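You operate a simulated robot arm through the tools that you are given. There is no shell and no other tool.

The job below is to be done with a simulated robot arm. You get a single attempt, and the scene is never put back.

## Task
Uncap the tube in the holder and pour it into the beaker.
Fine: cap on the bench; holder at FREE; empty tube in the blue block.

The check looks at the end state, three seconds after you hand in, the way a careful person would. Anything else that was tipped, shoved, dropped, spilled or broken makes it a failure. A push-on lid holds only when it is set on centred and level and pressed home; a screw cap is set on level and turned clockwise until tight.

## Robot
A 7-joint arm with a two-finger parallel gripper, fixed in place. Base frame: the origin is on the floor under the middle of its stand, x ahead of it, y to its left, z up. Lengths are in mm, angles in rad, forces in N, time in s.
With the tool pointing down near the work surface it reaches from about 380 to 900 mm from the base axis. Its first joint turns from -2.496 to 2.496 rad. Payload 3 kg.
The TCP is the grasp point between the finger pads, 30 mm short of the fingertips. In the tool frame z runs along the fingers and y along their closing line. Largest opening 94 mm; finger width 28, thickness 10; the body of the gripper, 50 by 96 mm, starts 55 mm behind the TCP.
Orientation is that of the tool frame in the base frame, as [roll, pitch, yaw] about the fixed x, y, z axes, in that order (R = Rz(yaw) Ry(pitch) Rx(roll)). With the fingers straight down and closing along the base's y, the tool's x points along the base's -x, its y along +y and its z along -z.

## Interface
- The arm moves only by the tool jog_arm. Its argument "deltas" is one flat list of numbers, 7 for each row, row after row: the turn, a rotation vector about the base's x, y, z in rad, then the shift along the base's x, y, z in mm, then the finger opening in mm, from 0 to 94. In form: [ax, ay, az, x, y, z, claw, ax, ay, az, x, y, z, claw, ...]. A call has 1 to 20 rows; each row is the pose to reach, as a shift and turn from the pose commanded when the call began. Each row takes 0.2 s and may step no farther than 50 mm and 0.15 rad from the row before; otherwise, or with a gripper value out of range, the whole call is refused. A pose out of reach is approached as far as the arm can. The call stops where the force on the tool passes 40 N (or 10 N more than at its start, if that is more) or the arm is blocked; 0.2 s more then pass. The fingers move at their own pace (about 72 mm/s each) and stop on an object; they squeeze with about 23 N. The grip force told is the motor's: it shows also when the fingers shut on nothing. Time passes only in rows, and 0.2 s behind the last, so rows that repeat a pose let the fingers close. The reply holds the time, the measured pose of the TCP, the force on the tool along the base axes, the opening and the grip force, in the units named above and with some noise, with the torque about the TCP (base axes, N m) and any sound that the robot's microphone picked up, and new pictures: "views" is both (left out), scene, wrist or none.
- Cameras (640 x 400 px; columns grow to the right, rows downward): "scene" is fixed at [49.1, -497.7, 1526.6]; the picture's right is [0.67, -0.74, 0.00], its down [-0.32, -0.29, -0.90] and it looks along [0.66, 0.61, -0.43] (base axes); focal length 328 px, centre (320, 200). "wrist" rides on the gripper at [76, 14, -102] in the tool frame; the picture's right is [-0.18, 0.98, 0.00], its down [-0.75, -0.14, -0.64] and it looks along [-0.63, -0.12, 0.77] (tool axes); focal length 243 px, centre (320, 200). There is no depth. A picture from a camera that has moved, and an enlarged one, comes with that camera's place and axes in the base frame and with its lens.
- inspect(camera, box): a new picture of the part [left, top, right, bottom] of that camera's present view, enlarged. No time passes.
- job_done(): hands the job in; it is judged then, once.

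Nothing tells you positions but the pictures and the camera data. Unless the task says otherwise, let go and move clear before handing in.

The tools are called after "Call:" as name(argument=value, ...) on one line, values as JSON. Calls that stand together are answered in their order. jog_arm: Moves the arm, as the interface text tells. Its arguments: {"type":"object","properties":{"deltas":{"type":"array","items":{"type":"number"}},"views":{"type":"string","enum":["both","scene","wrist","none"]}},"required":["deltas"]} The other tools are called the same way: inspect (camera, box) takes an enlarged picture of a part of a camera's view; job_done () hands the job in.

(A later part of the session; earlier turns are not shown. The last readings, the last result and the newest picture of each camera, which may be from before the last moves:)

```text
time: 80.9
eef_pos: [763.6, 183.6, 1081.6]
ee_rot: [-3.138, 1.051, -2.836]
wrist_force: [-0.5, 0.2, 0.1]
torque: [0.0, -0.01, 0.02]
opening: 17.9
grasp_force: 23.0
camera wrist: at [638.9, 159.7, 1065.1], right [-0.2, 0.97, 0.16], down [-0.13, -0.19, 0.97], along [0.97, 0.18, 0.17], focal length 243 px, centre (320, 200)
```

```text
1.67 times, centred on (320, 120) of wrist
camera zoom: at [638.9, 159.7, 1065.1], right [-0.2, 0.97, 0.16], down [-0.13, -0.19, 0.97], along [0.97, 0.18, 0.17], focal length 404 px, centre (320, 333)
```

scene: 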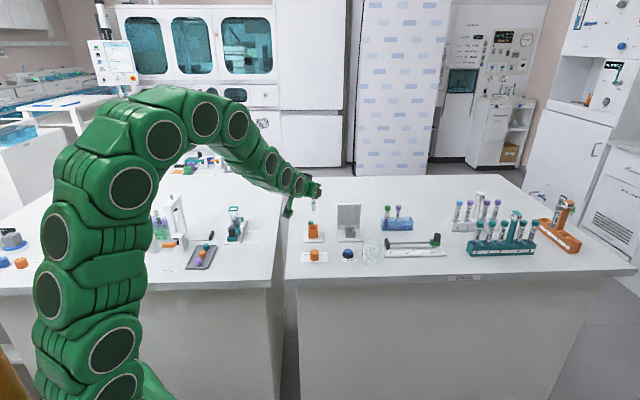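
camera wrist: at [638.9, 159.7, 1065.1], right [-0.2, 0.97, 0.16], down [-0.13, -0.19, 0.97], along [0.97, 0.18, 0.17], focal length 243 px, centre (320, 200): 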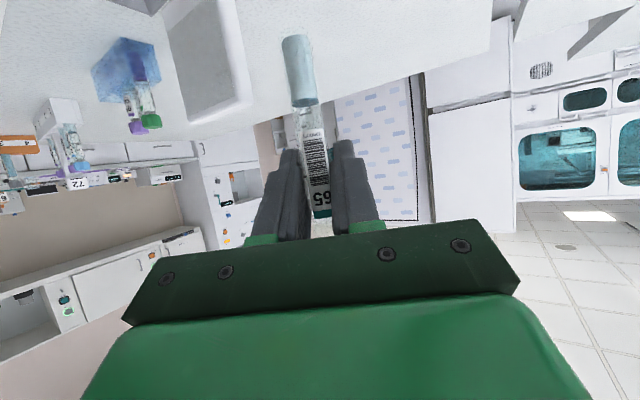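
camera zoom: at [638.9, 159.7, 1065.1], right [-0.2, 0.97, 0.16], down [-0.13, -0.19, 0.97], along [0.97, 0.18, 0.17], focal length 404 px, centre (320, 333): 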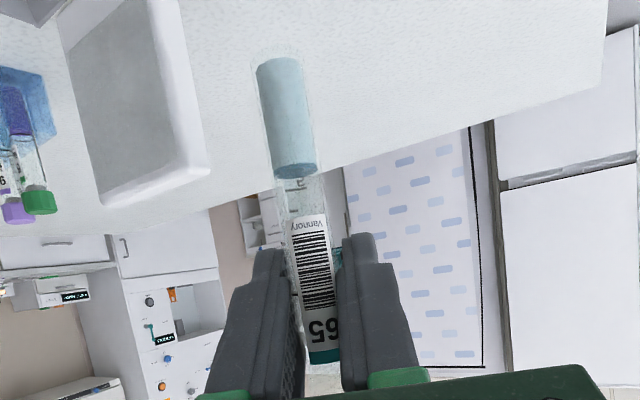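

The tube is out, holding a short column of liquid, with its bottom about 75 mm below the grip. I'll carry it smoothly and upright to above the beaker.

Call:
jog_arm(deltas=[0, 0, -0.02, 3, -10, 0, 5, 0, 0, -0.05, 7, -30, 0, 5, 0, 0, -0.08, 11, -52, 0, 5, 0, 0, -0.11, 15, -75, 0, 5, 0, 0, -0.14, 19, -98, 0, 5, 0, 0, -0.17, 23, -121, 0, 5, 0, 0, -0.2, 27, -144, 0, 5, 0, 0, -0.23, 31, -167, 0, 5, 0, 0, -0.26, 35, -190, 0, 5, 0, 0, -0.285, 39, -212, 0, 5, 0, 0, -0.304, 42, -231, 0, 5, 0, 0, -0.304, 44, -242, 0, 5, 0, 0, -0.304, 44, -245, 0, 5, 0, 0, -0.304, 44, -245, 0, 5], views="both")

Call:
inspect(camera="scene", box=[320, 180, 420, 280])

Call:
inspect(camera="wrist", box=[230, 0, 410, 180])

```text
time: 83.9
eef_pos: [808.4, -60.6, 1080.2]
ee_rot: [-3.136, 1.052, 3.141]
wrist_force: [0.5, -0.5, -0.2]
torque: [-0.02, 0.0, 0.01]
opening: 18.4
grasp_force: 23.3
camera wrist: at [681.3, -46.6, 1064.7], right [0.1, 0.98, 0.16], down [-0.18, -0.14, 0.97], along [0.98, -0.12, 0.17], focal length 243 px, centre (320, 200)
```

scene: 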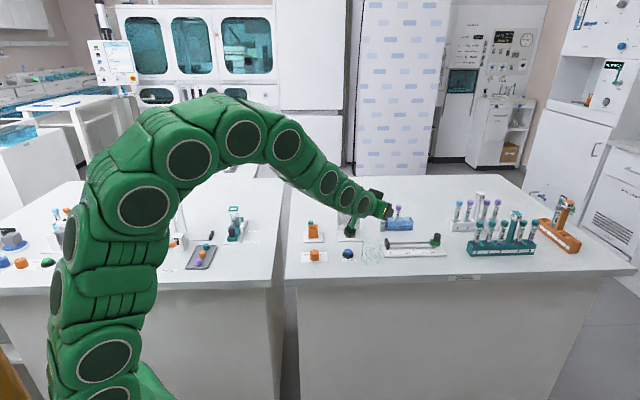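
wrist: 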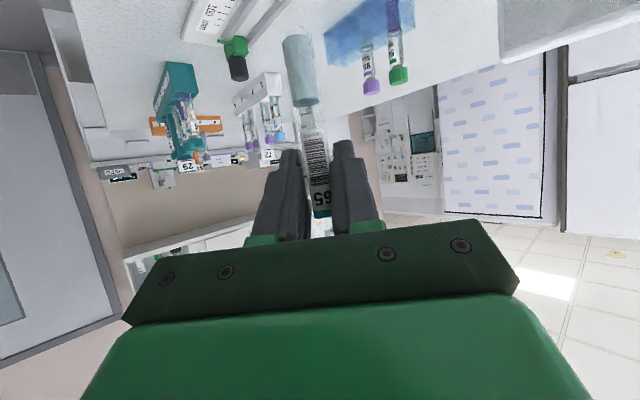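

```text
4.00 times, centred on (370, 230) of scene
camera zoom: at [49.1, -497.7, 1526.6], right [0.67, -0.74, 0.0], down [-0.32, -0.29, -0.9], along [0.66, 0.61, -0.43], focal length 1310 px, centre (120, 80)
```

zoom: 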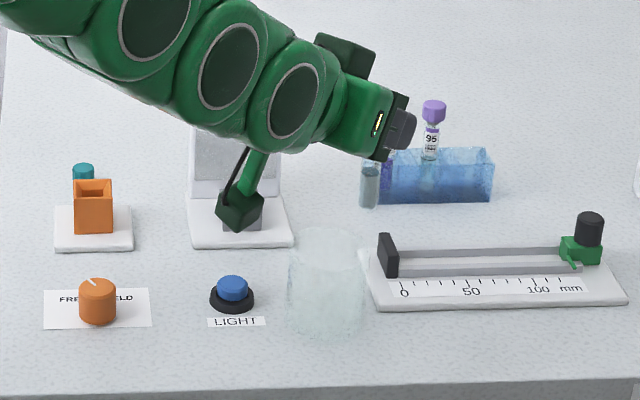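

```text
2.22 times, centred on (320, 90) of wrist
camera zoom: at [681.3, -46.6, 1064.7], right [0.1, 0.98, 0.16], down [-0.18, -0.14, 0.97], along [0.98, -0.12, 0.17], focal length 539 px, centre (320, 444)
```

zoom: 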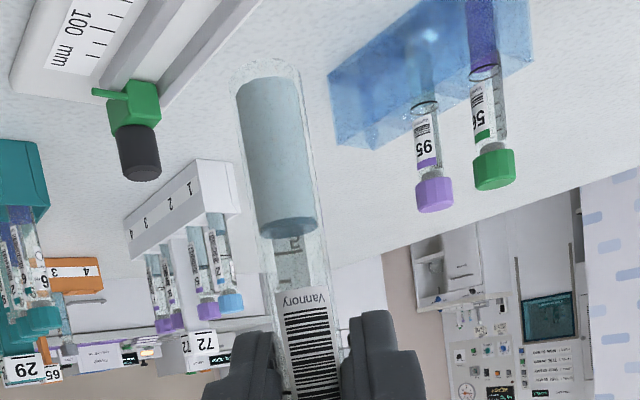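

The tube is upright above and in front of the beaker. I'll pitch the tool, roll left only to about 75° up here (the liquid stays in), and then lower to the pour height.

Call:
jog_arm(deltas=[0, -0.09, 0, 0, 0, 0, 5, 0, -0.18, 0, 0, 0, 0, 5, 0, -0.27, 0, 0, 0, 0, 5, 0, -0.35, 0, 0, 0, 0, 5, 0, -0.35, 0, 0, 0, 0, 5], views="none")

Call:
jog_arm(deltas=[-0.1183, 0, 0.0202, 0, 0, 0, 5, -0.2366, 0, 0.0403, 0, 0, 0, 5, -0.3549, 0, 0.0605, 0, 0, 0, 5, -0.4732, 0, 0.0806, 0, 0, 0, 5, -0.5915, 0, 0.1008, 0, 0, 0, 5, -0.7098, 0, 0.121, 0, 0, 0, 5, -0.8281, 0, 0.1411, 0, 0, 0, 5, -0.9464, 0, 0.1613, 0, 0, 0, 5, -1.0647, 0, 0.1814, 0, 0, 0, 5, -1.183, 0, 0.2016, 0, 0, 0, 5, -1.2816, 0, 0.2184, 0, 0, 0, 5, -1.2816, 0, 0.2184, 0, 0, 0, 5], views="both")

Call:
inspect(camera="scene", box=[320, 180, 420, 280])

Call:
inspect(camera="wrist", box=[200, 60, 440, 240])

```text
time: 85.1
eef_pos: [808.7, -61.3, 1078.2]
ee_rot: [3.14, 1.398, 3.136]
wrist_force: [-0.8, -0.4, 0.2]
torque: [0.01, -0.02, -0.01]
opening: 18.1
grasp_force: 22.5
```

```text
time: 87.7
eef_pos: [806.9, -59.4, 1079.9]
ee_rot: [-1.741, 0.265, -1.618]
wrist_force: [-0.2, 0.3, -0.6]
torque: [0.0, 0.01, -0.01]
opening: 18.3
grasp_force: 23.1
camera wrist: at [700.6, -129.9, 1062.8], right [-0.15, 0.44, -0.89], down [-0.58, 0.69, 0.44], along [0.8, 0.57, 0.15], focal length 243 px, centre (320, 200)
```

scene: 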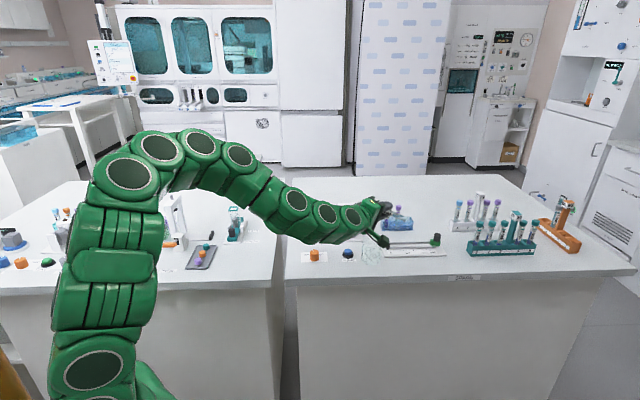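
wrist: 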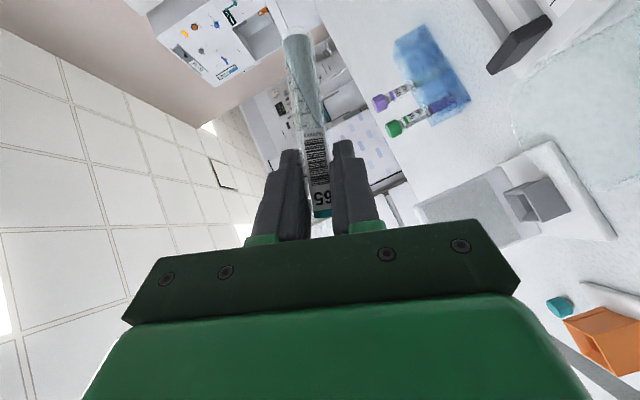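

```text
4.00 times, centred on (370, 230) of scene
camera zoom: at [49.1, -497.7, 1526.6], right [0.67, -0.74, 0.0], down [-0.32, -0.29, -0.9], along [0.66, 0.61, -0.43], focal length 1310 px, centre (120, 80)
```

zoom: 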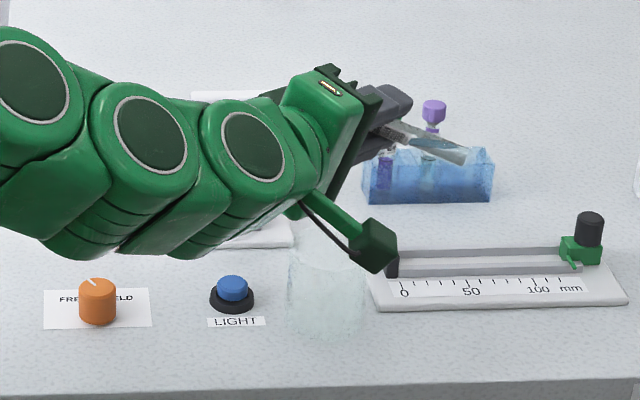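

```text
2.22 times, centred on (320, 150) of wrist
camera zoom: at [700.6, -129.9, 1062.8], right [-0.15, 0.44, -0.89], down [-0.58, 0.69, 0.44], along [0.8, 0.57, 0.15], focal length 539 px, centre (320, 311)
```

zoom: 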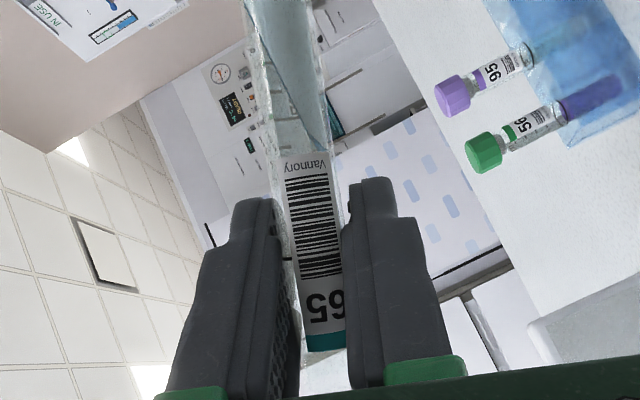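

The liquid has settled toward the side but is still well inside the tube. I'll lower straight down to pour height.

Call:
jog_arm(deltas=[0, 0, 0, 0, 0, -20, 5, 0, 0, 0, 0, 0, -40, 5, 0, 0, 0, 0, 0, -60, 5, 0, 0, 0, 0, 0, -75, 5, 0, 0, 0, 0, 0, -78, 5, 0, 0, 0, 0, 0, -78, 5], views="both")

Call:
inspect(camera="scene", box=[320, 180, 420, 280])

Call:
inspect(camera="wrist", box=[400, 0, 640, 200])

```text
time: 89.1
eef_pos: [808.8, -60.5, 1002.1]
ee_rot: [-1.741, 0.267, -1.617]
wrist_force: [-0.3, -0.6, 0.1]
torque: [0.0, -0.01, 0.02]
opening: 18.2
grasp_force: 23.2
camera wrist: at [700.6, -130.2, 984.5], right [-0.15, 0.44, -0.89], down [-0.58, 0.69, 0.44], along [0.8, 0.57, 0.15], focal length 243 px, centre (320, 200)
```

scene: 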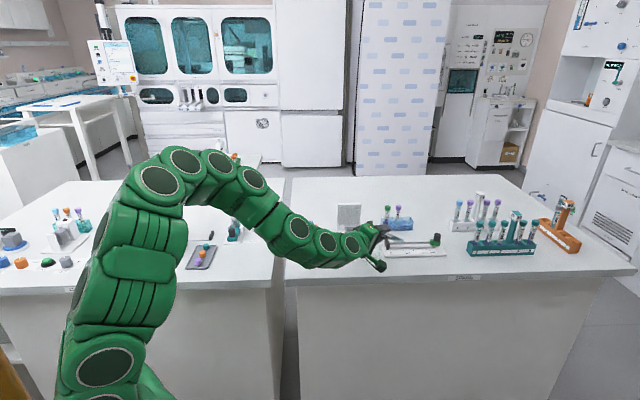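
wrist: 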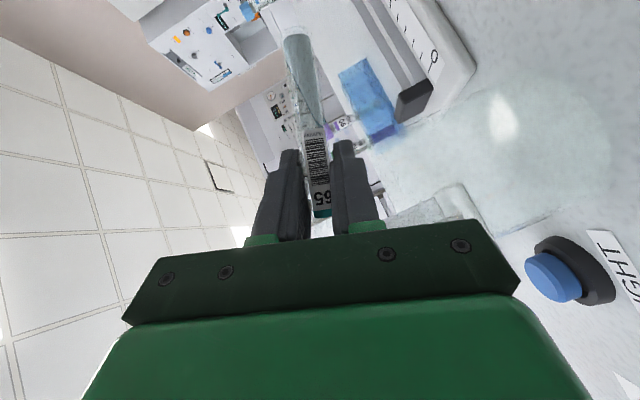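

```text
4.00 times, centred on (370, 230) of scene
camera zoom: at [49.1, -497.7, 1526.6], right [0.67, -0.74, 0.0], down [-0.32, -0.29, -0.9], along [0.66, 0.61, -0.43], focal length 1310 px, centre (120, 80)
```

zoom: 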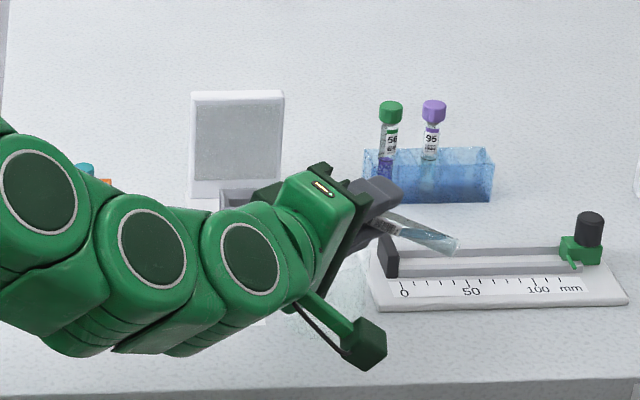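

```text
2.00 times, centred on (520, 100) of wrist
camera zoom: at [700.6, -130.2, 984.5], right [-0.15, 0.44, -0.89], down [-0.58, 0.69, 0.44], along [0.8, 0.57, 0.15], focal length 485 px, centre (-80, 400)
```

zoom: 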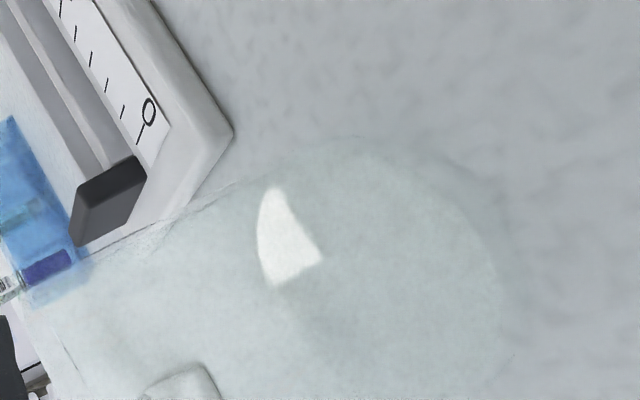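

The beaker's outline in this view matches my estimate, and the tube mouth is over its opening. I'll roll on slowly so the liquid starts to pour.

Call:
jog_arm(deltas=[-0.0493, 0, 0.0084, 0, 0, 0, 5, -0.0986, 0, 0.0168, 0, 0, 0, 5, -0.1479, 0, 0.0252, 0, 0, 0, 5, -0.1972, 0, 0.0336, 0, 0, 0, 5, -0.2465, 0, 0.042, 0, 0, 0, 5, -0.2957, 0, 0.0504, 0, 0, 0, 5, -0.345, 0, 0.0588, 0, 0, 0, 5, -0.3943, 0, 0.0672, 0, 0, 0, 5, -0.4436, 0, 0.0756, 0, 0, 0, 5, -0.4929, 0, 0.084, 0, 0, 0, 5, -0.4929, 0, 0.084, 0, 0, 0, 5], views="both")

Call:
inspect(camera="scene", box=[320, 180, 420, 280])

Call:
inspect(camera="wrist", box=[260, 0, 560, 240])

```text
time: 91.5
eef_pos: [809.3, -60.7, 1002.7]
ee_rot: [-1.739, -0.226, -1.533]
wrist_force: [0.1, -0.5, 0.1]
torque: [0.0, -0.01, -0.01]
opening: 18.0
grasp_force: 22.5
camera wrist: at [707.2, -138.6, 1021.5], right [-0.16, -0.04, -0.99], down [-0.64, 0.77, 0.07], along [0.75, 0.64, -0.15], focal length 243 px, centre (320, 200)
```

scene: 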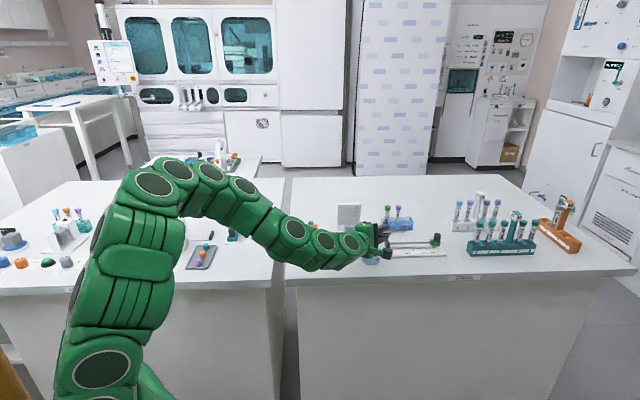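
wrist: 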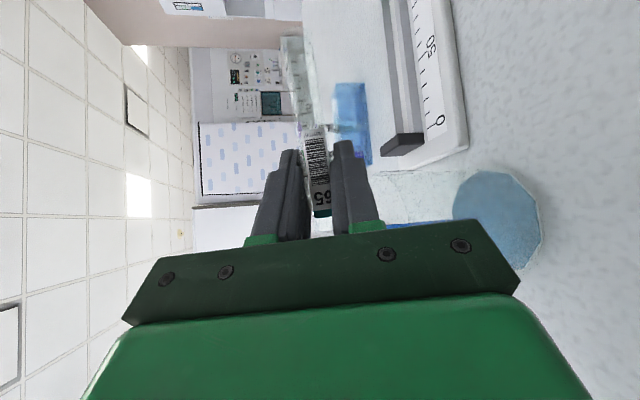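

```text
4.00 times, centred on (370, 230) of scene
camera zoom: at [49.1, -497.7, 1526.6], right [0.67, -0.74, 0.0], down [-0.32, -0.29, -0.9], along [0.66, 0.61, -0.43], focal length 1310 px, centre (120, 80)
```

zoom: 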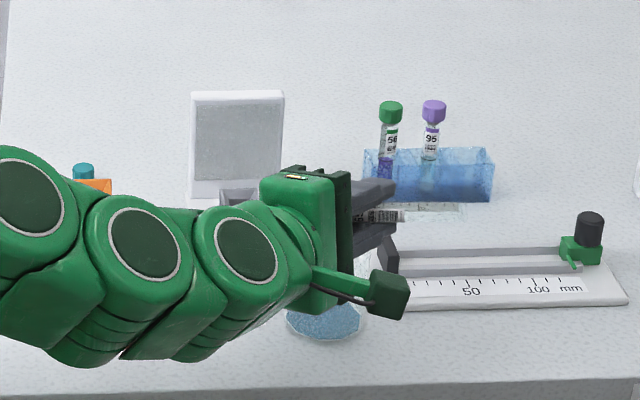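

```text
1.67 times, centred on (410, 120) of wrist
camera zoom: at [707.2, -138.6, 1021.5], right [-0.16, -0.04, -0.99], down [-0.64, 0.77, 0.07], along [0.75, 0.64, -0.15], focal length 404 px, centre (170, 333)
```

zoom: 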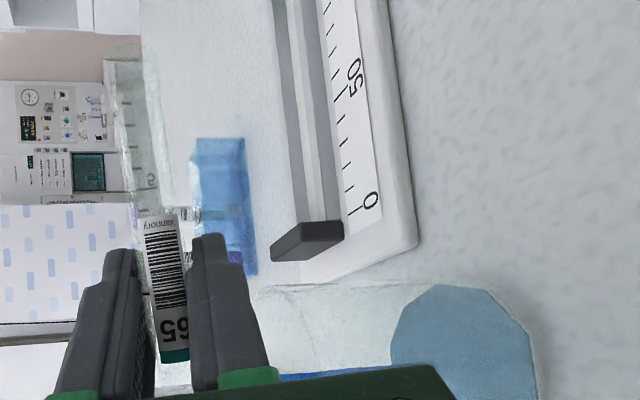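

The blue liquid is now pooling in the beaker. I'll roll on to about 150° and hold so the tube drains completely.

Call:
jog_arm(deltas=[-0.0887, 0, 0.0151, 0, 0, 0, 5, -0.1774, 0, 0.0302, 0, 0, 0, 5, -0.2662, 0, 0.0454, 0, 0, 0, 5, -0.3549, 0, 0.0605, 0, 0, 0, 5, -0.4436, 0, 0.0756, 0, 0, 0, 5, -0.5323, 0, 0.0907, 0, 0, 0, 5, -0.621, 0, 0.1058, 0, 0, 0, 5, -0.7098, 0, 0.121, 0, 0, 0, 5, -0.7886, 0, 0.1344, 0, 0, 0, 5, -0.7886, 0, 0.1344, 0, 0, 0, 5, -0.7886, 0, 0.1344, 0, 0, 0, 5, -0.7886, 0, 0.1344, 0, 0, 0, 5, -0.7886, 0, 0.1344, 0, 0, 0, 5, -0.7886, 0, 0.1344, 0, 0, 0, 5, -0.7886, 0, 0.1344, 0, 0, 0, 5, -0.7886, 0, 0.1344, 0, 0, 0, 5, -0.7886, 0, 0.1344, 0, 0, 0, 5, -0.7886, 0, 0.1344, 0, 0, 0, 5], views="both")

Call:
inspect(camera="scene", box=[320, 180, 420, 280])

Call:
inspect(camera="wrist", box=[220, 40, 420, 240])

```text
time: 95.3
eef_pos: [807.3, -59.8, 1000.9]
ee_rot: [-1.882, -1.005, -1.3]
wrist_force: [0.3, -0.1, -0.2]
torque: [0.01, 0.02, 0.0]
opening: 18.2
grasp_force: 22.6
camera wrist: at [715.8, -112.6, 1075.3], right [-0.11, -0.75, -0.66], down [-0.73, 0.51, -0.46], along [0.68, 0.43, -0.6], focal length 243 px, centre (320, 200)
```

scene: 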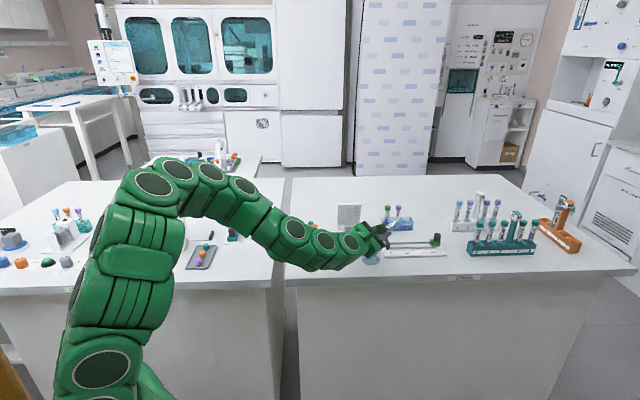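
wrist: 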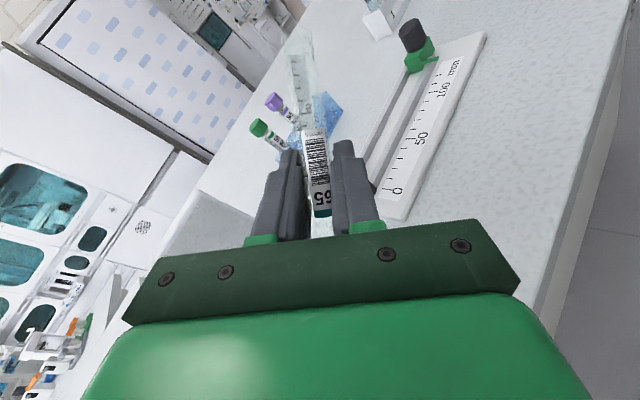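

```text
4.00 times, centred on (370, 230) of scene
camera zoom: at [49.1, -497.7, 1526.6], right [0.67, -0.74, 0.0], down [-0.32, -0.29, -0.9], along [0.66, 0.61, -0.43], focal length 1310 px, centre (120, 80)
```

zoom: 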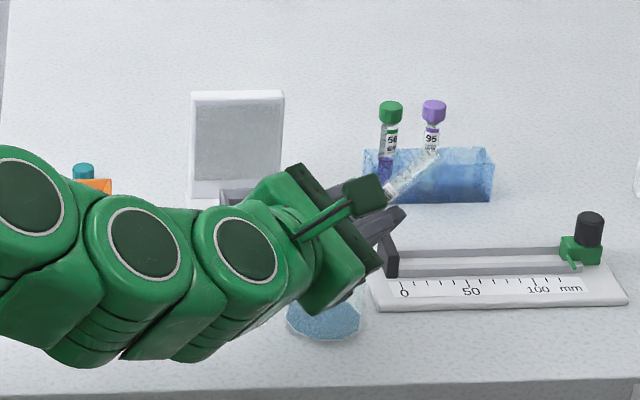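

```text
2.00 times, centred on (320, 140) of wrist
camera zoom: at [715.8, -112.6, 1075.3], right [-0.11, -0.75, -0.66], down [-0.73, 0.51, -0.46], along [0.68, 0.43, -0.6], focal length 485 px, centre (320, 320)
```

zoom: 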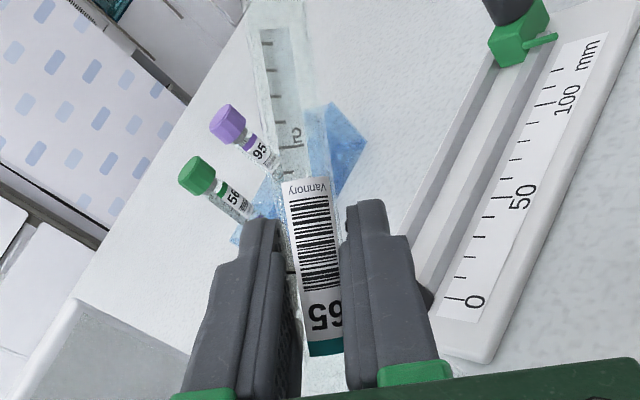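

The tube is clear and empty, and the liquid is in the beaker. I'll raise straight up and unroll back to upright.

Call:
jog_arm(deltas=[0, 0, 0, 0, 0, 20, 5, 0, 0, 0, 0, 0, 45, 5, 0, 0, 0, 0, 0, 70, 5, 0, 0, 0, 0, 0, 80, 5], views="none")

Call:
jog_arm(deltas=[0.1429, 0, -0.0244, 0, 0, 0, 5, 0.2859, 0, -0.0487, 0, 0, 0, 5, 0.4288, 0, -0.0731, 0, 0, 0, 5, 0.5718, 0, -0.0974, 0, 0, 0, 5, 0.7147, 0, -0.1218, 0, 0, 0, 5, 0.8577, 0, -0.1462, 0, 0, 0, 5, 1.0006, 0, -0.1705, 0, 0, 0, 5, 1.1436, 0, -0.1949, 0, 0, 0, 5, 1.2865, 0, -0.2192, 0, 0, 0, 5, 1.4295, 0, -0.2436, 0, 0, 0, 5, 1.5724, 0, -0.268, 0, 0, 0, 5, 1.7154, 0, -0.2923, 0, 0, 0, 5, 1.8583, 0, -0.3167, 0, 0, 0, 5, 2.0012, 0, -0.3411, 0, 0, 0, 5, 2.1442, 0, -0.3654, 0, 0, 0, 5, 2.2871, 0, -0.3898, 0, 0, 0, 5, 2.4301, 0, -0.4141, 0, 0, 0, 5, 2.5631, 0, -0.4368, 0, 0, 0, 5, 2.5631, 0, -0.4368, 0, 0, 0, 5], views="none")

Call:
jog_arm(deltas=[0, 0.12, 0, 0, 0, 0, 5, 0, 0.24, 0, 0, 0, 0, 5, 0, 0.35, 0, 0, 0, 0, 5, 0, 0.35, 0, 0, 0, 0, 5], views="both")

Call:
inspect(camera="scene", box=[320, 180, 420, 280])

Call:
inspect(camera="wrist", box=[230, 0, 410, 180])

```text
time: 96.3
eef_pos: [809.8, -60.1, 1080.7]
ee_rot: [-1.884, -1.004, -1.301]
wrist_force: [0.8, -0.6, 0.3]
torque: [0.03, -0.01, 0.05]
opening: 17.9
grasp_force: 22.9
```

```text
time: 100.3
eef_pos: [807.9, -59.6, 1080.7]
ee_rot: [3.135, 1.396, 3.128]
wrist_force: [1.0, -0.2, -0.6]
torque: [-0.01, -0.02, 0.0]
opening: 18.1
grasp_force: 23.2
```

```text
time: 101.3
eef_pos: [807.8, -60.2, 1080.9]
ee_rot: [-3.138, 1.049, 3.138]
wrist_force: [-0.4, 0.3, -0.1]
torque: [-0.01, -0.01, -0.01]
opening: 17.8
grasp_force: 23.5
camera wrist: at [681.2, -46.0, 1066.3], right [0.1, 0.98, 0.16], down [-0.18, -0.14, 0.97], along [0.98, -0.12, 0.17], focal length 243 px, centre (320, 200)
```

scene: 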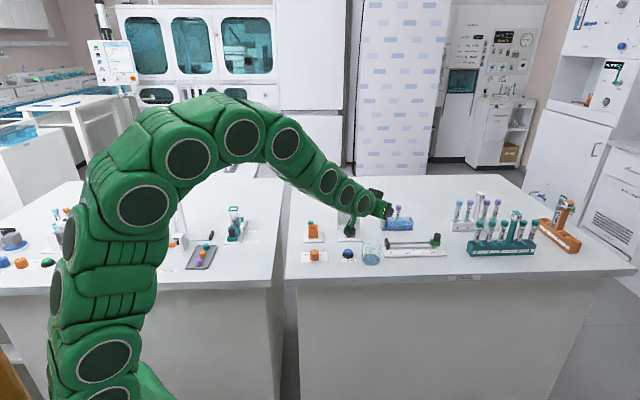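
wrist: 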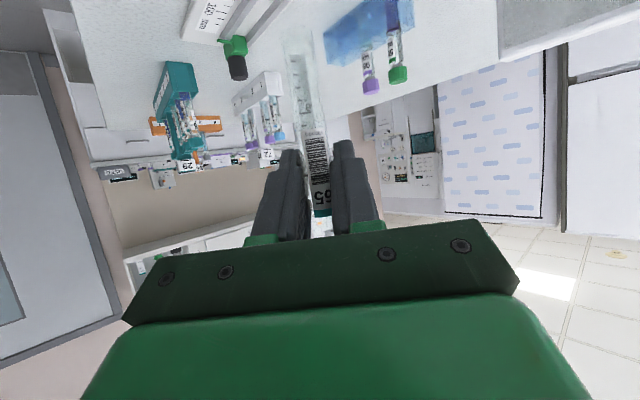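

```text
4.00 times, centred on (370, 230) of scene
camera zoom: at [49.1, -497.7, 1526.6], right [0.67, -0.74, 0.0], down [-0.32, -0.29, -0.9], along [0.66, 0.61, -0.43], focal length 1310 px, centre (120, 80)
```

zoom: 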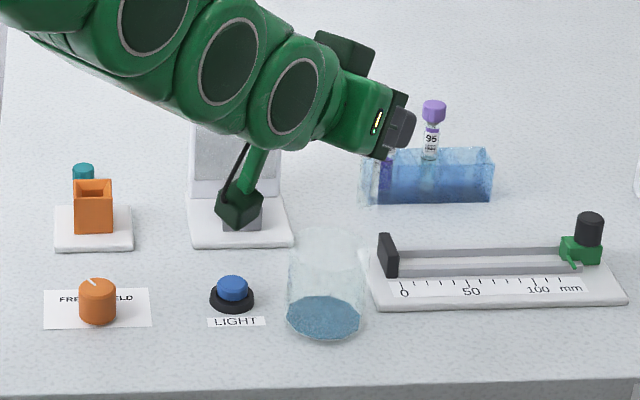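

```text
2.22 times, centred on (320, 90) of wrist
camera zoom: at [681.2, -46.0, 1066.3], right [0.1, 0.98, 0.16], down [-0.18, -0.14, 0.97], along [0.98, -0.12, 0.17], focal length 539 px, centre (320, 444)
```

zoom: 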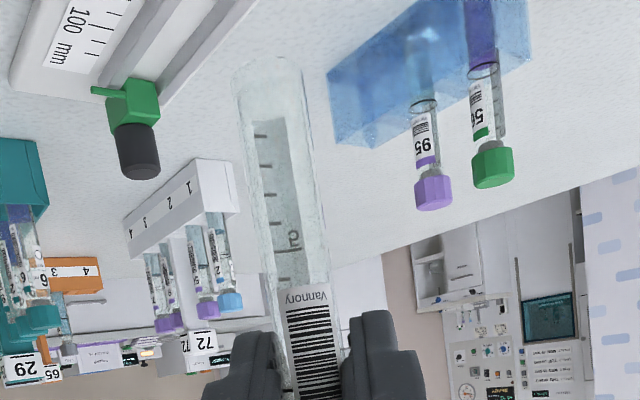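

The pour looks clean and the tube is empty. Next I'll carry it upright to above the free third hole of the blue block.

Call:
jog_arm(deltas=[0, 0, 0.03, 20, 1, 0, 5, 0, 0, 0.06, 45, 3, 0, 5, 0, 0, 0.1, 75, 6, 0, 5, 0, 0, 0.14, 105, 10, -4, 5, 0, 0, 0.18, 135, 15, -8, 5, 0, 0, 0.22, 165, 20, -12, 5, 0, 0, 0.26, 192, 26, -16, 5, 0, 0, 0.3, 215, 31, -20, 5, 0, 0, 0.3, 230, 34, -20, 5, 0, 0, 0.3, 236, 35, -20, 5, 0, 0, 0.3, 236, 35, -20, 5], views="both")

Call:
inspect(camera="scene", box=[370, 185, 430, 240])

Call:
inspect(camera="wrist", box=[250, 0, 430, 150])

```text
time: 103.7
eef_pos: [1043.9, -25.0, 1060.9]
ee_rot: [-3.139, 1.05, -2.844]
wrist_force: [-0.1, -0.4, -0.5]
torque: [-0.02, 0.0, 0.0]
opening: 18.2
grasp_force: 23.6
camera wrist: at [918.3, -49.2, 1045.5], right [-0.2, 0.97, 0.16], down [-0.13, -0.19, 0.97], along [0.97, 0.17, 0.17], focal length 243 px, centre (320, 200)
```

scene: 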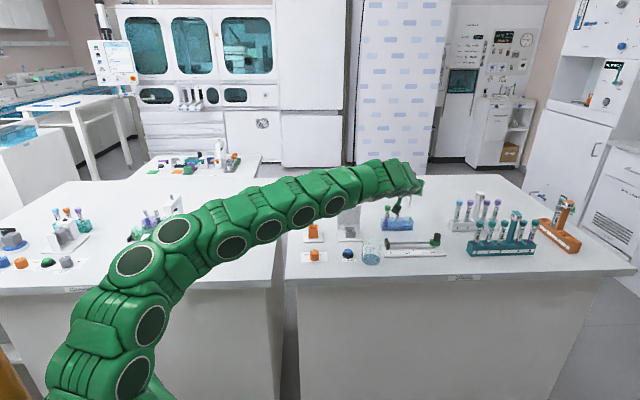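
wrist: 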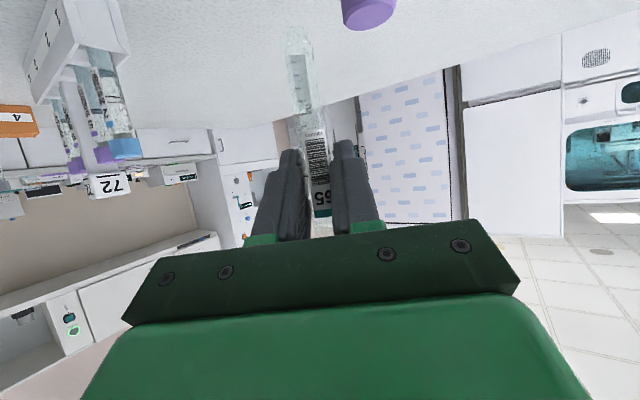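

```text
7.27 times, centred on (400, 212) of scene
camera zoom: at [49.1, -497.7, 1526.6], right [0.67, -0.74, 0.0], down [-0.32, -0.29, -0.9], along [0.66, 0.61, -0.43], focal length 2382 px, centre (-262, 109)
```

zoom: 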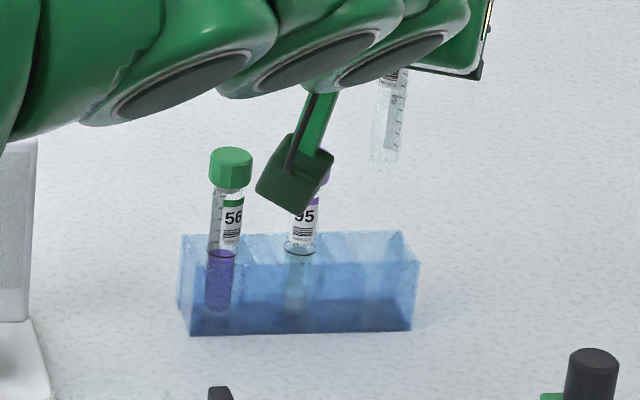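

```text
2.67 times, centred on (340, 75) of wrist
camera zoom: at [918.3, -49.2, 1045.5], right [-0.2, 0.97, 0.16], down [-0.13, -0.19, 0.97], along [0.97, 0.17, 0.17], focal length 647 px, centre (267, 533)
```

zoom: 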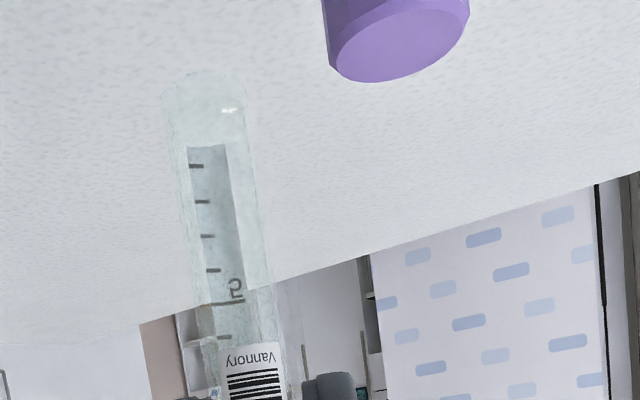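

Both views show the tube upright and roughly above the free cell. I'll correct by a couple of millimetres and lower until the tube bottom is just above the block, then check alignment again.

Call:
jog_arm(deltas=[0, 0, 0, -0.4, -1, -12, 5, 0, 0, 0, -0.8, -2, -25, 5, 0, 0, 0, -0.8, -2, -38, 5, 0, 0, 0, -0.8, -2, -38, 5], views="none")

Call:
inspect(camera="scene", box=[380, 205, 420, 235])

Call:
inspect(camera="wrist", box=[250, 0, 430, 120])

```text
time: 104.7
eef_pos: [1042.9, -26.8, 1020.5]
ee_rot: [-3.136, 1.051, -2.842]
wrist_force: [0.2, 0.0, 0.5]
torque: [-0.03, -0.02, 0.0]
opening: 18.0
grasp_force: 23.3
```

```text
13.33 times, centred on (400, 220) of scene
camera zoom: at [49.1, -497.7, 1526.6], right [0.67, -0.74, 0.0], down [-0.32, -0.29, -0.9], along [0.66, 0.61, -0.43], focal length 4368 px, centre (-747, -67)
```

zoom: 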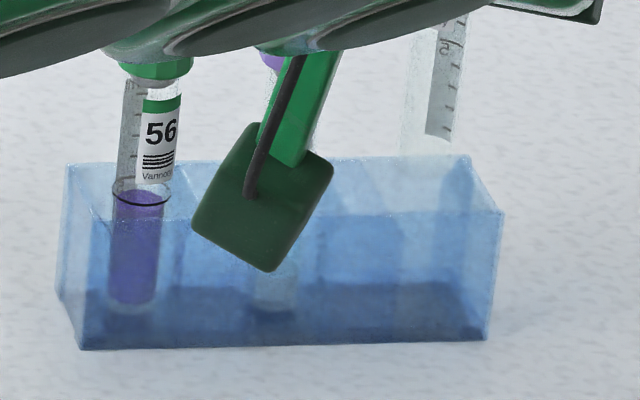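

```text
3.33 times, centred on (340, 60) of wrist
camera zoom: at [917.2, -51.2, 1006.9], right [-0.2, 0.97, 0.16], down [-0.13, -0.19, 0.97], along [0.97, 0.17, 0.17], focal length 809 px, centre (253, 667)
```

zoom: 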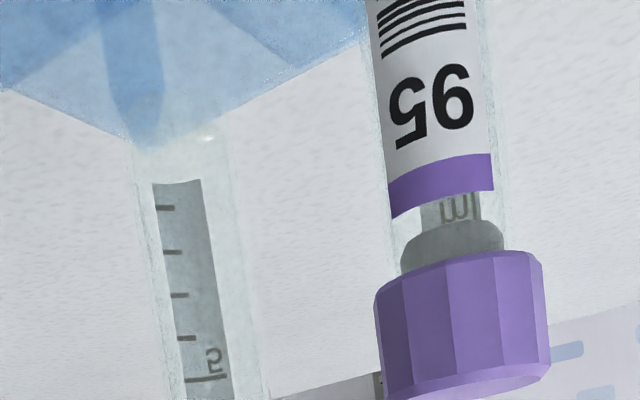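

I need a more careful look at the tube bottom against the free cell from both cameras.

Call:
inspect(camera="scene", box=[398, 208, 418, 224])

Call:
inspect(camera="wrist", box=[260, 0, 330, 60])

```text
16.00 times, centred on (408, 216) of scene
camera zoom: at [49.1, -497.7, 1526.6], right [0.67, -0.74, 0.0], down [-0.32, -0.29, -0.9], along [0.66, 0.61, -0.43], focal length 5242 px, centre (-1088, -56)
```

zoom: 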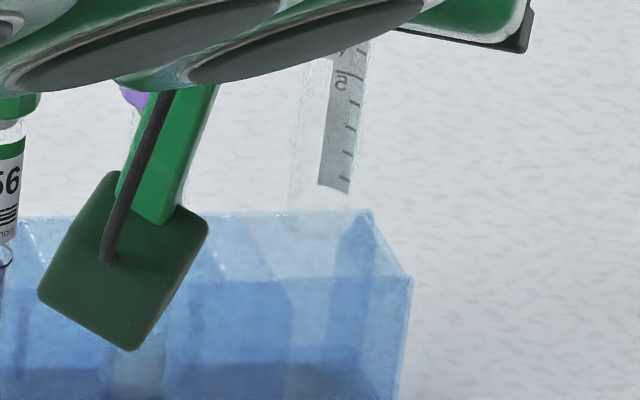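

```text
6.67 times, centred on (295, 30) of wrist
camera zoom: at [917.2, -51.2, 1006.9], right [-0.2, 0.97, 0.16], down [-0.13, -0.19, 0.97], along [0.97, 0.17, 0.17], focal length 1618 px, centre (487, 1333)
```

zoom: 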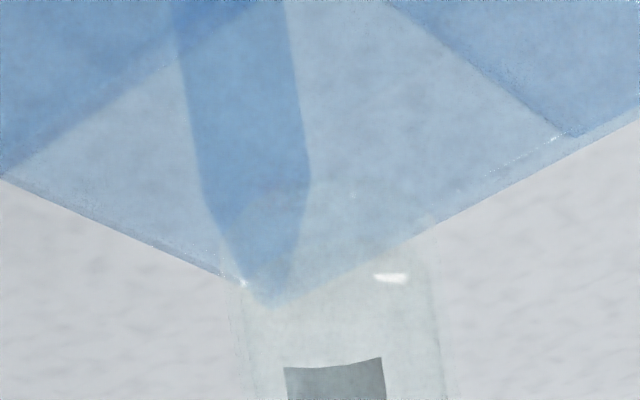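

The free cell looks like a thin-walled open pocket, and the two cameras disagree by a few millimetres on its centre. I'll raise a bit and back off to see the whole block clearly, then judge the centre.

Call:
jog_arm(deltas=[0, 0, 0, 0, 0, 15, 5, 0, 0, 0, -30, -9, 30, 5, 0, 0, 0, -65, -20, 40, 5, 0, 0, 0, -90, -28, 45, 5, 0, 0, 0, -90, -28, 45, 5], views="wrist")

Call:
inspect(camera="wrist", box=[270, 0, 430, 110])

Call:
inspect(camera="scene", box=[378, 200, 423, 235])

```text
time: 105.9
eef_pos: [951.6, -54.6, 1068.2]
ee_rot: [-3.138, 1.051, -2.843]
wrist_force: [-0.2, -0.3, -0.5]
torque: [0.01, 0.01, 0.0]
opening: 18.1
grasp_force: 23.3
camera wrist: at [825.8, -79.0, 1051.9], right [-0.2, 0.97, 0.16], down [-0.13, -0.19, 0.97], along [0.97, 0.17, 0.17], focal length 243 px, centre (320, 200)
```

wrist: 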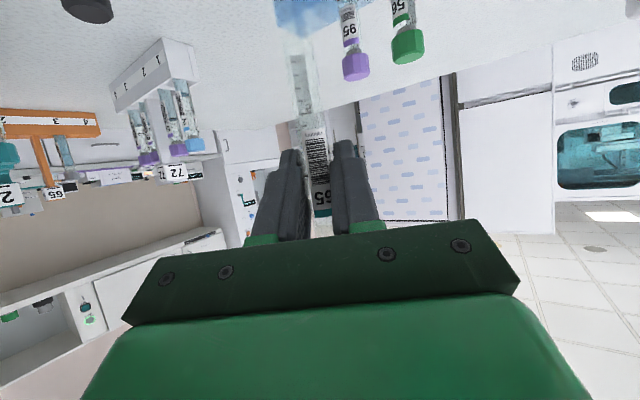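

```text
3.64 times, centred on (350, 55) of wrist
camera zoom: at [825.8, -79.0, 1051.9], right [-0.2, 0.97, 0.16], down [-0.13, -0.19, 0.97], along [0.97, 0.17, 0.17], focal length 882 px, centre (211, 727)
```

zoom: 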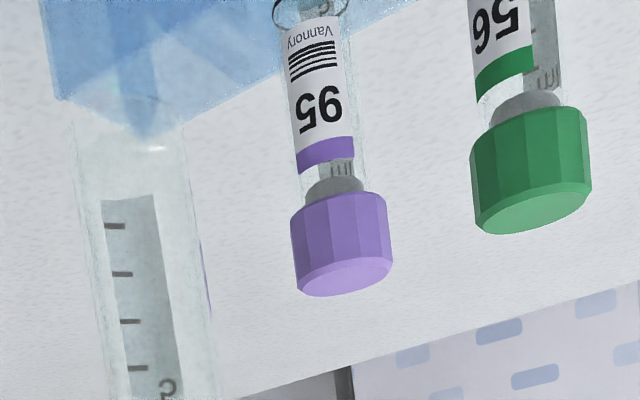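

```text
11.43 times, centred on (400, 218) of scene
camera zoom: at [49.1, -497.7, 1526.6], right [0.67, -0.74, 0.0], down [-0.32, -0.29, -0.9], along [0.66, 0.61, -0.43], focal length 3744 px, centre (-600, 0)
```

zoom: 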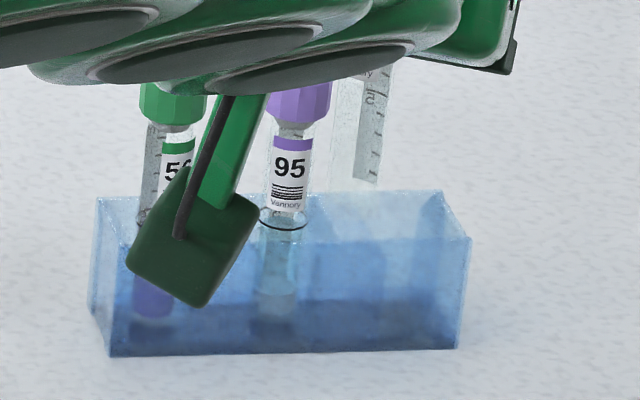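

Call:
inspect(camera="scene", box=[394, 212, 418, 232])

Call:
jog_arm(deltas=[-0.0443, 0.1433, 0, 0, -20, 5, 5, -0.0887, 0.2866, 0, 0, -40, 10, 5, -0.133, 0.4299, 0, 0, -60, 10, 5, -0.133, 0.4299, 0, 0, -60, 10, 5], views="wrist")

Call:
inspect(camera="wrist", box=[300, 0, 440, 120])

```text
16.00 times, centred on (406, 222) of scene
camera zoom: at [49.1, -497.7, 1526.6], right [0.67, -0.74, 0.0], down [-0.32, -0.29, -0.9], along [0.66, 0.61, -0.43], focal length 5242 px, centre (-1056, -152)
```

zoom: 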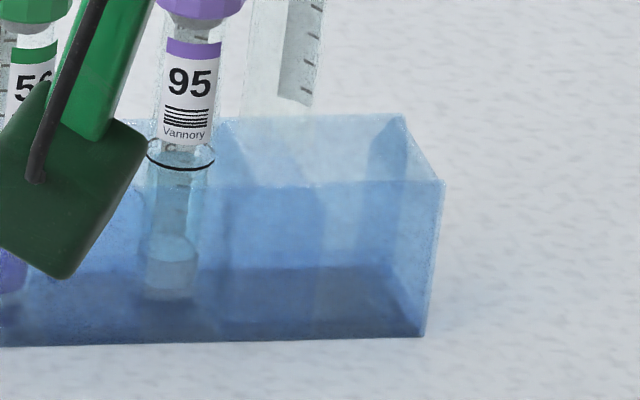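

```text
time: 106.9
eef_pos: [952.9, -113.3, 1077.1]
ee_rot: [-3.138, 0.598, -2.845]
wrist_force: [0.0, 0.6, -0.4]
torque: [0.02, 0.01, -0.02]
opening: 18.2
grasp_force: 22.7
camera wrist: at [831.5, -135.7, 1118.0], right [-0.14, 0.98, 0.1], down [0.29, -0.06, 0.96], along [0.95, 0.16, -0.28], focal length 243 px, centre (320, 200)
```

wrist: 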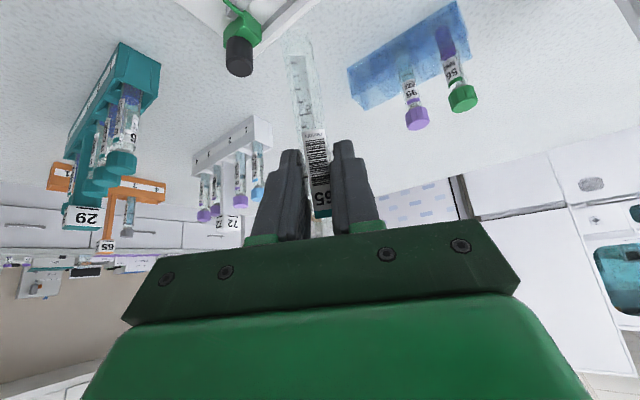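

```text
3.33 times, centred on (370, 60) of wrist
camera zoom: at [831.5, -135.7, 1118.0], right [-0.14, 0.98, 0.1], down [0.29, -0.06, 0.96], along [0.95, 0.16, -0.28], focal length 809 px, centre (153, 667)
```

zoom: 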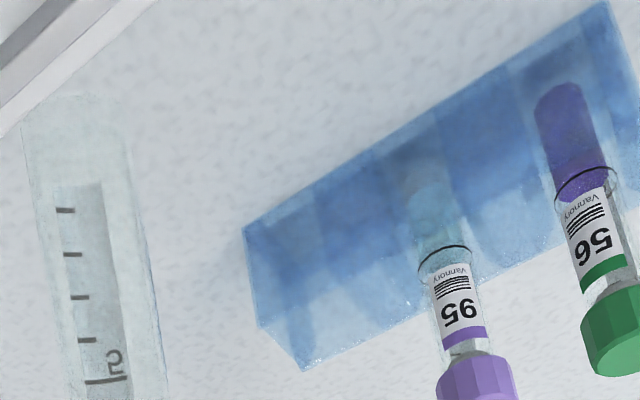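

Now the layout is clear: the free cell lies between tube 95's cell and the right wall. Combining the views, its centre is about (1044,-25.3). I'll tilt back upright and return above it.

Call:
jog_arm(deltas=[0.0443, -0.1433, 0, 0, 20, -3, 5, 0.0887, -0.2866, 0, 0, 40, -6, 5, 0.133, -0.4299, 0, 0, 60, -10, 5, 0.133, -0.4299, 0, 0, 60, -10, 5], views="none")

Call:
jog_arm(deltas=[0, 0, 0, 25, 8, -5, 5, 0, 0, 0, 60, 19, -10, 5, 0, 0, 0, 85, 27, -20, 5, 0, 0, 0, 90.7, 29.5, -32, 5, 0, 0, 0, 90.7, 29.5, -44, 5, 0, 0, 0, 90.7, 29.5, -44, 5], views="none")

Call:
inspect(camera="scene", box=[394, 207, 418, 227])

Call:
inspect(camera="wrist", box=[260, 0, 340, 60])

```text
time: 107.9
eef_pos: [951.1, -53.6, 1067.4]
ee_rot: [-3.139, 1.05, -2.844]
wrist_force: [-0.5, 0.6, -1.3]
torque: [0.03, 0.02, 0.01]
opening: 18.2
grasp_force: 22.7
```

```text
time: 109.3
eef_pos: [1045.9, -26.4, 1024.2]
ee_rot: [-3.139, 1.05, -2.844]
wrist_force: [-0.1, 0.1, 0.8]
torque: [-0.02, 0.01, -0.01]
opening: 18.1
grasp_force: 23.1
```

```text
16.00 times, centred on (406, 217) of scene
camera zoom: at [49.1, -497.7, 1526.6], right [0.67, -0.74, 0.0], down [-0.32, -0.29, -0.9], along [0.66, 0.61, -0.43], focal length 5242 px, centre (-1056, -72)
```

zoom: 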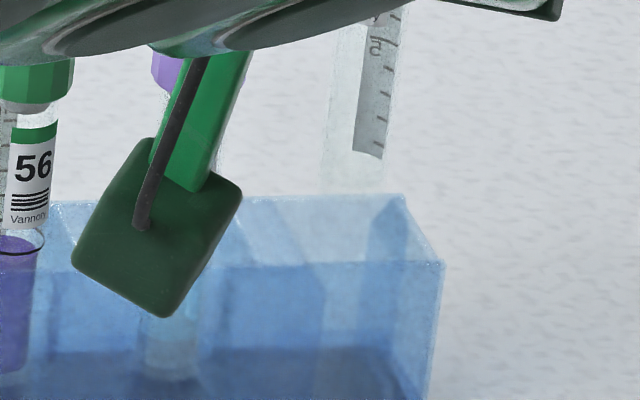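

```text
6.67 times, centred on (300, 30) of wrist
camera zoom: at [919.7, -49.8, 1009.3], right [-0.2, 0.97, 0.16], down [-0.13, -0.19, 0.97], along [0.97, 0.17, 0.17], focal length 1618 px, centre (453, 1333)
```

zoom: 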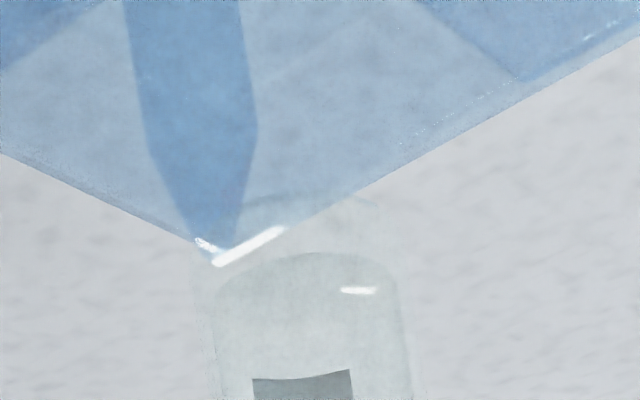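

Call:
inspect(camera="scene", box=[402, 209, 416, 221])

Call:
inspect(camera="wrist", box=[275, 10, 315, 45])

```text
16.00 times, centred on (409, 215) of scene
camera zoom: at [49.1, -497.7, 1526.6], right [0.67, -0.74, 0.0], down [-0.32, -0.29, -0.9], along [0.66, 0.61, -0.43], focal length 5242 px, centre (-1104, -40)
```

zoom: 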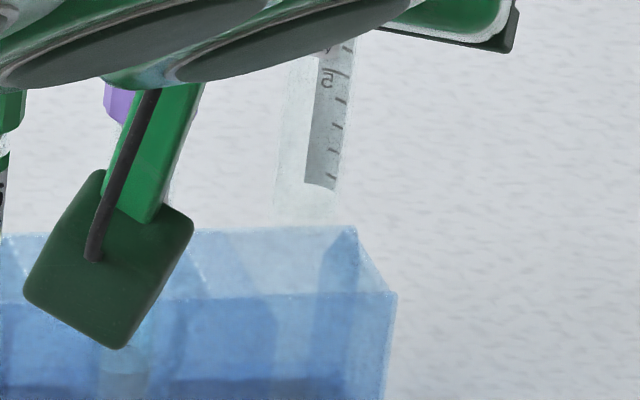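

```text
11.43 times, centred on (295, 28) of wrist
camera zoom: at [919.7, -49.8, 1009.3], right [-0.2, 0.97, 0.16], down [-0.13, -0.19, 0.97], along [0.97, 0.17, 0.17], focal length 2773 px, centre (606, 2171)
```

zoom: 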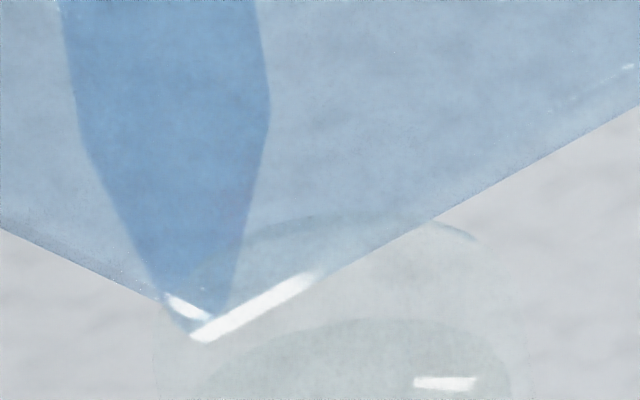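

The pocket looks several millimetres wider than the tube on every side, so a small correction is enough. I'll shift about 2 mm and lower in small steps, checking force.

Call:
jog_arm(deltas=[0, 0, 0, -1, 0.2, -2, 5, 0, 0, 0, -2, 0.3, -5, 5, 0, 0, 0, -2, 0.3, -9, 5, 0, 0, 0, -2, 0.3, -13, 5, 0, 0, 0, -2, 0.3, -13, 5], views="none")

Call:
inspect(camera="scene", box=[394, 207, 418, 227])

Call:
inspect(camera="wrist", box=[250, 0, 350, 80])

```text
time: 110.5
eef_pos: [1042.9, -25.8, 1011.2]
ee_rot: [-3.138, 1.049, -2.842]
wrist_force: [1.0, -0.6, 0.8]
torque: [0.02, -0.02, -0.01]
opening: 18.0
grasp_force: 22.9
```

```text
16.00 times, centred on (406, 217) of scene
camera zoom: at [49.1, -497.7, 1526.6], right [0.67, -0.74, 0.0], down [-0.32, -0.29, -0.9], along [0.66, 0.61, -0.43], focal length 5242 px, centre (-1056, -72)
```

zoom: 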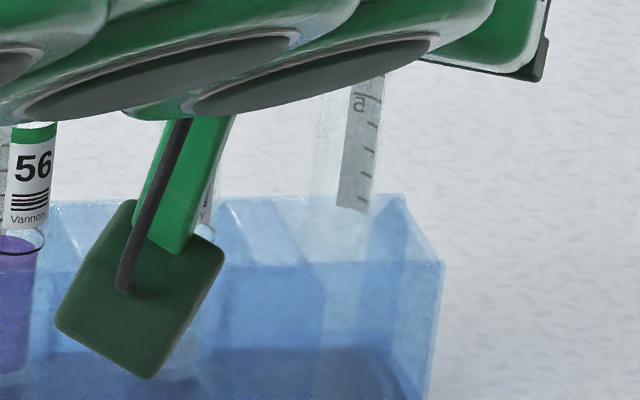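

```text
5.00 times, centred on (300, 40) of wrist
camera zoom: at [916.6, -49.2, 996.0], right [-0.2, 0.97, 0.16], down [-0.13, -0.19, 0.97], along [0.97, 0.17, 0.17], focal length 1213 px, centre (420, 1000)
```

zoom: 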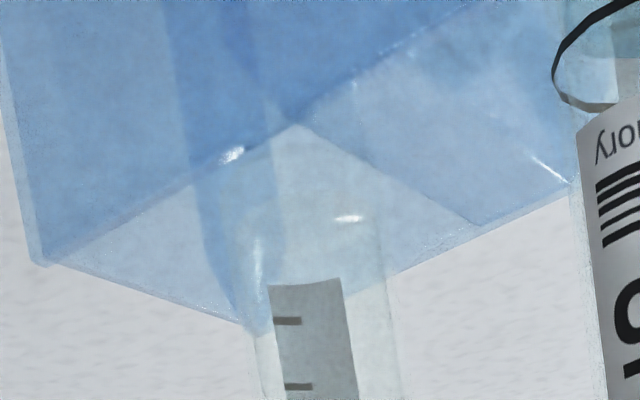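

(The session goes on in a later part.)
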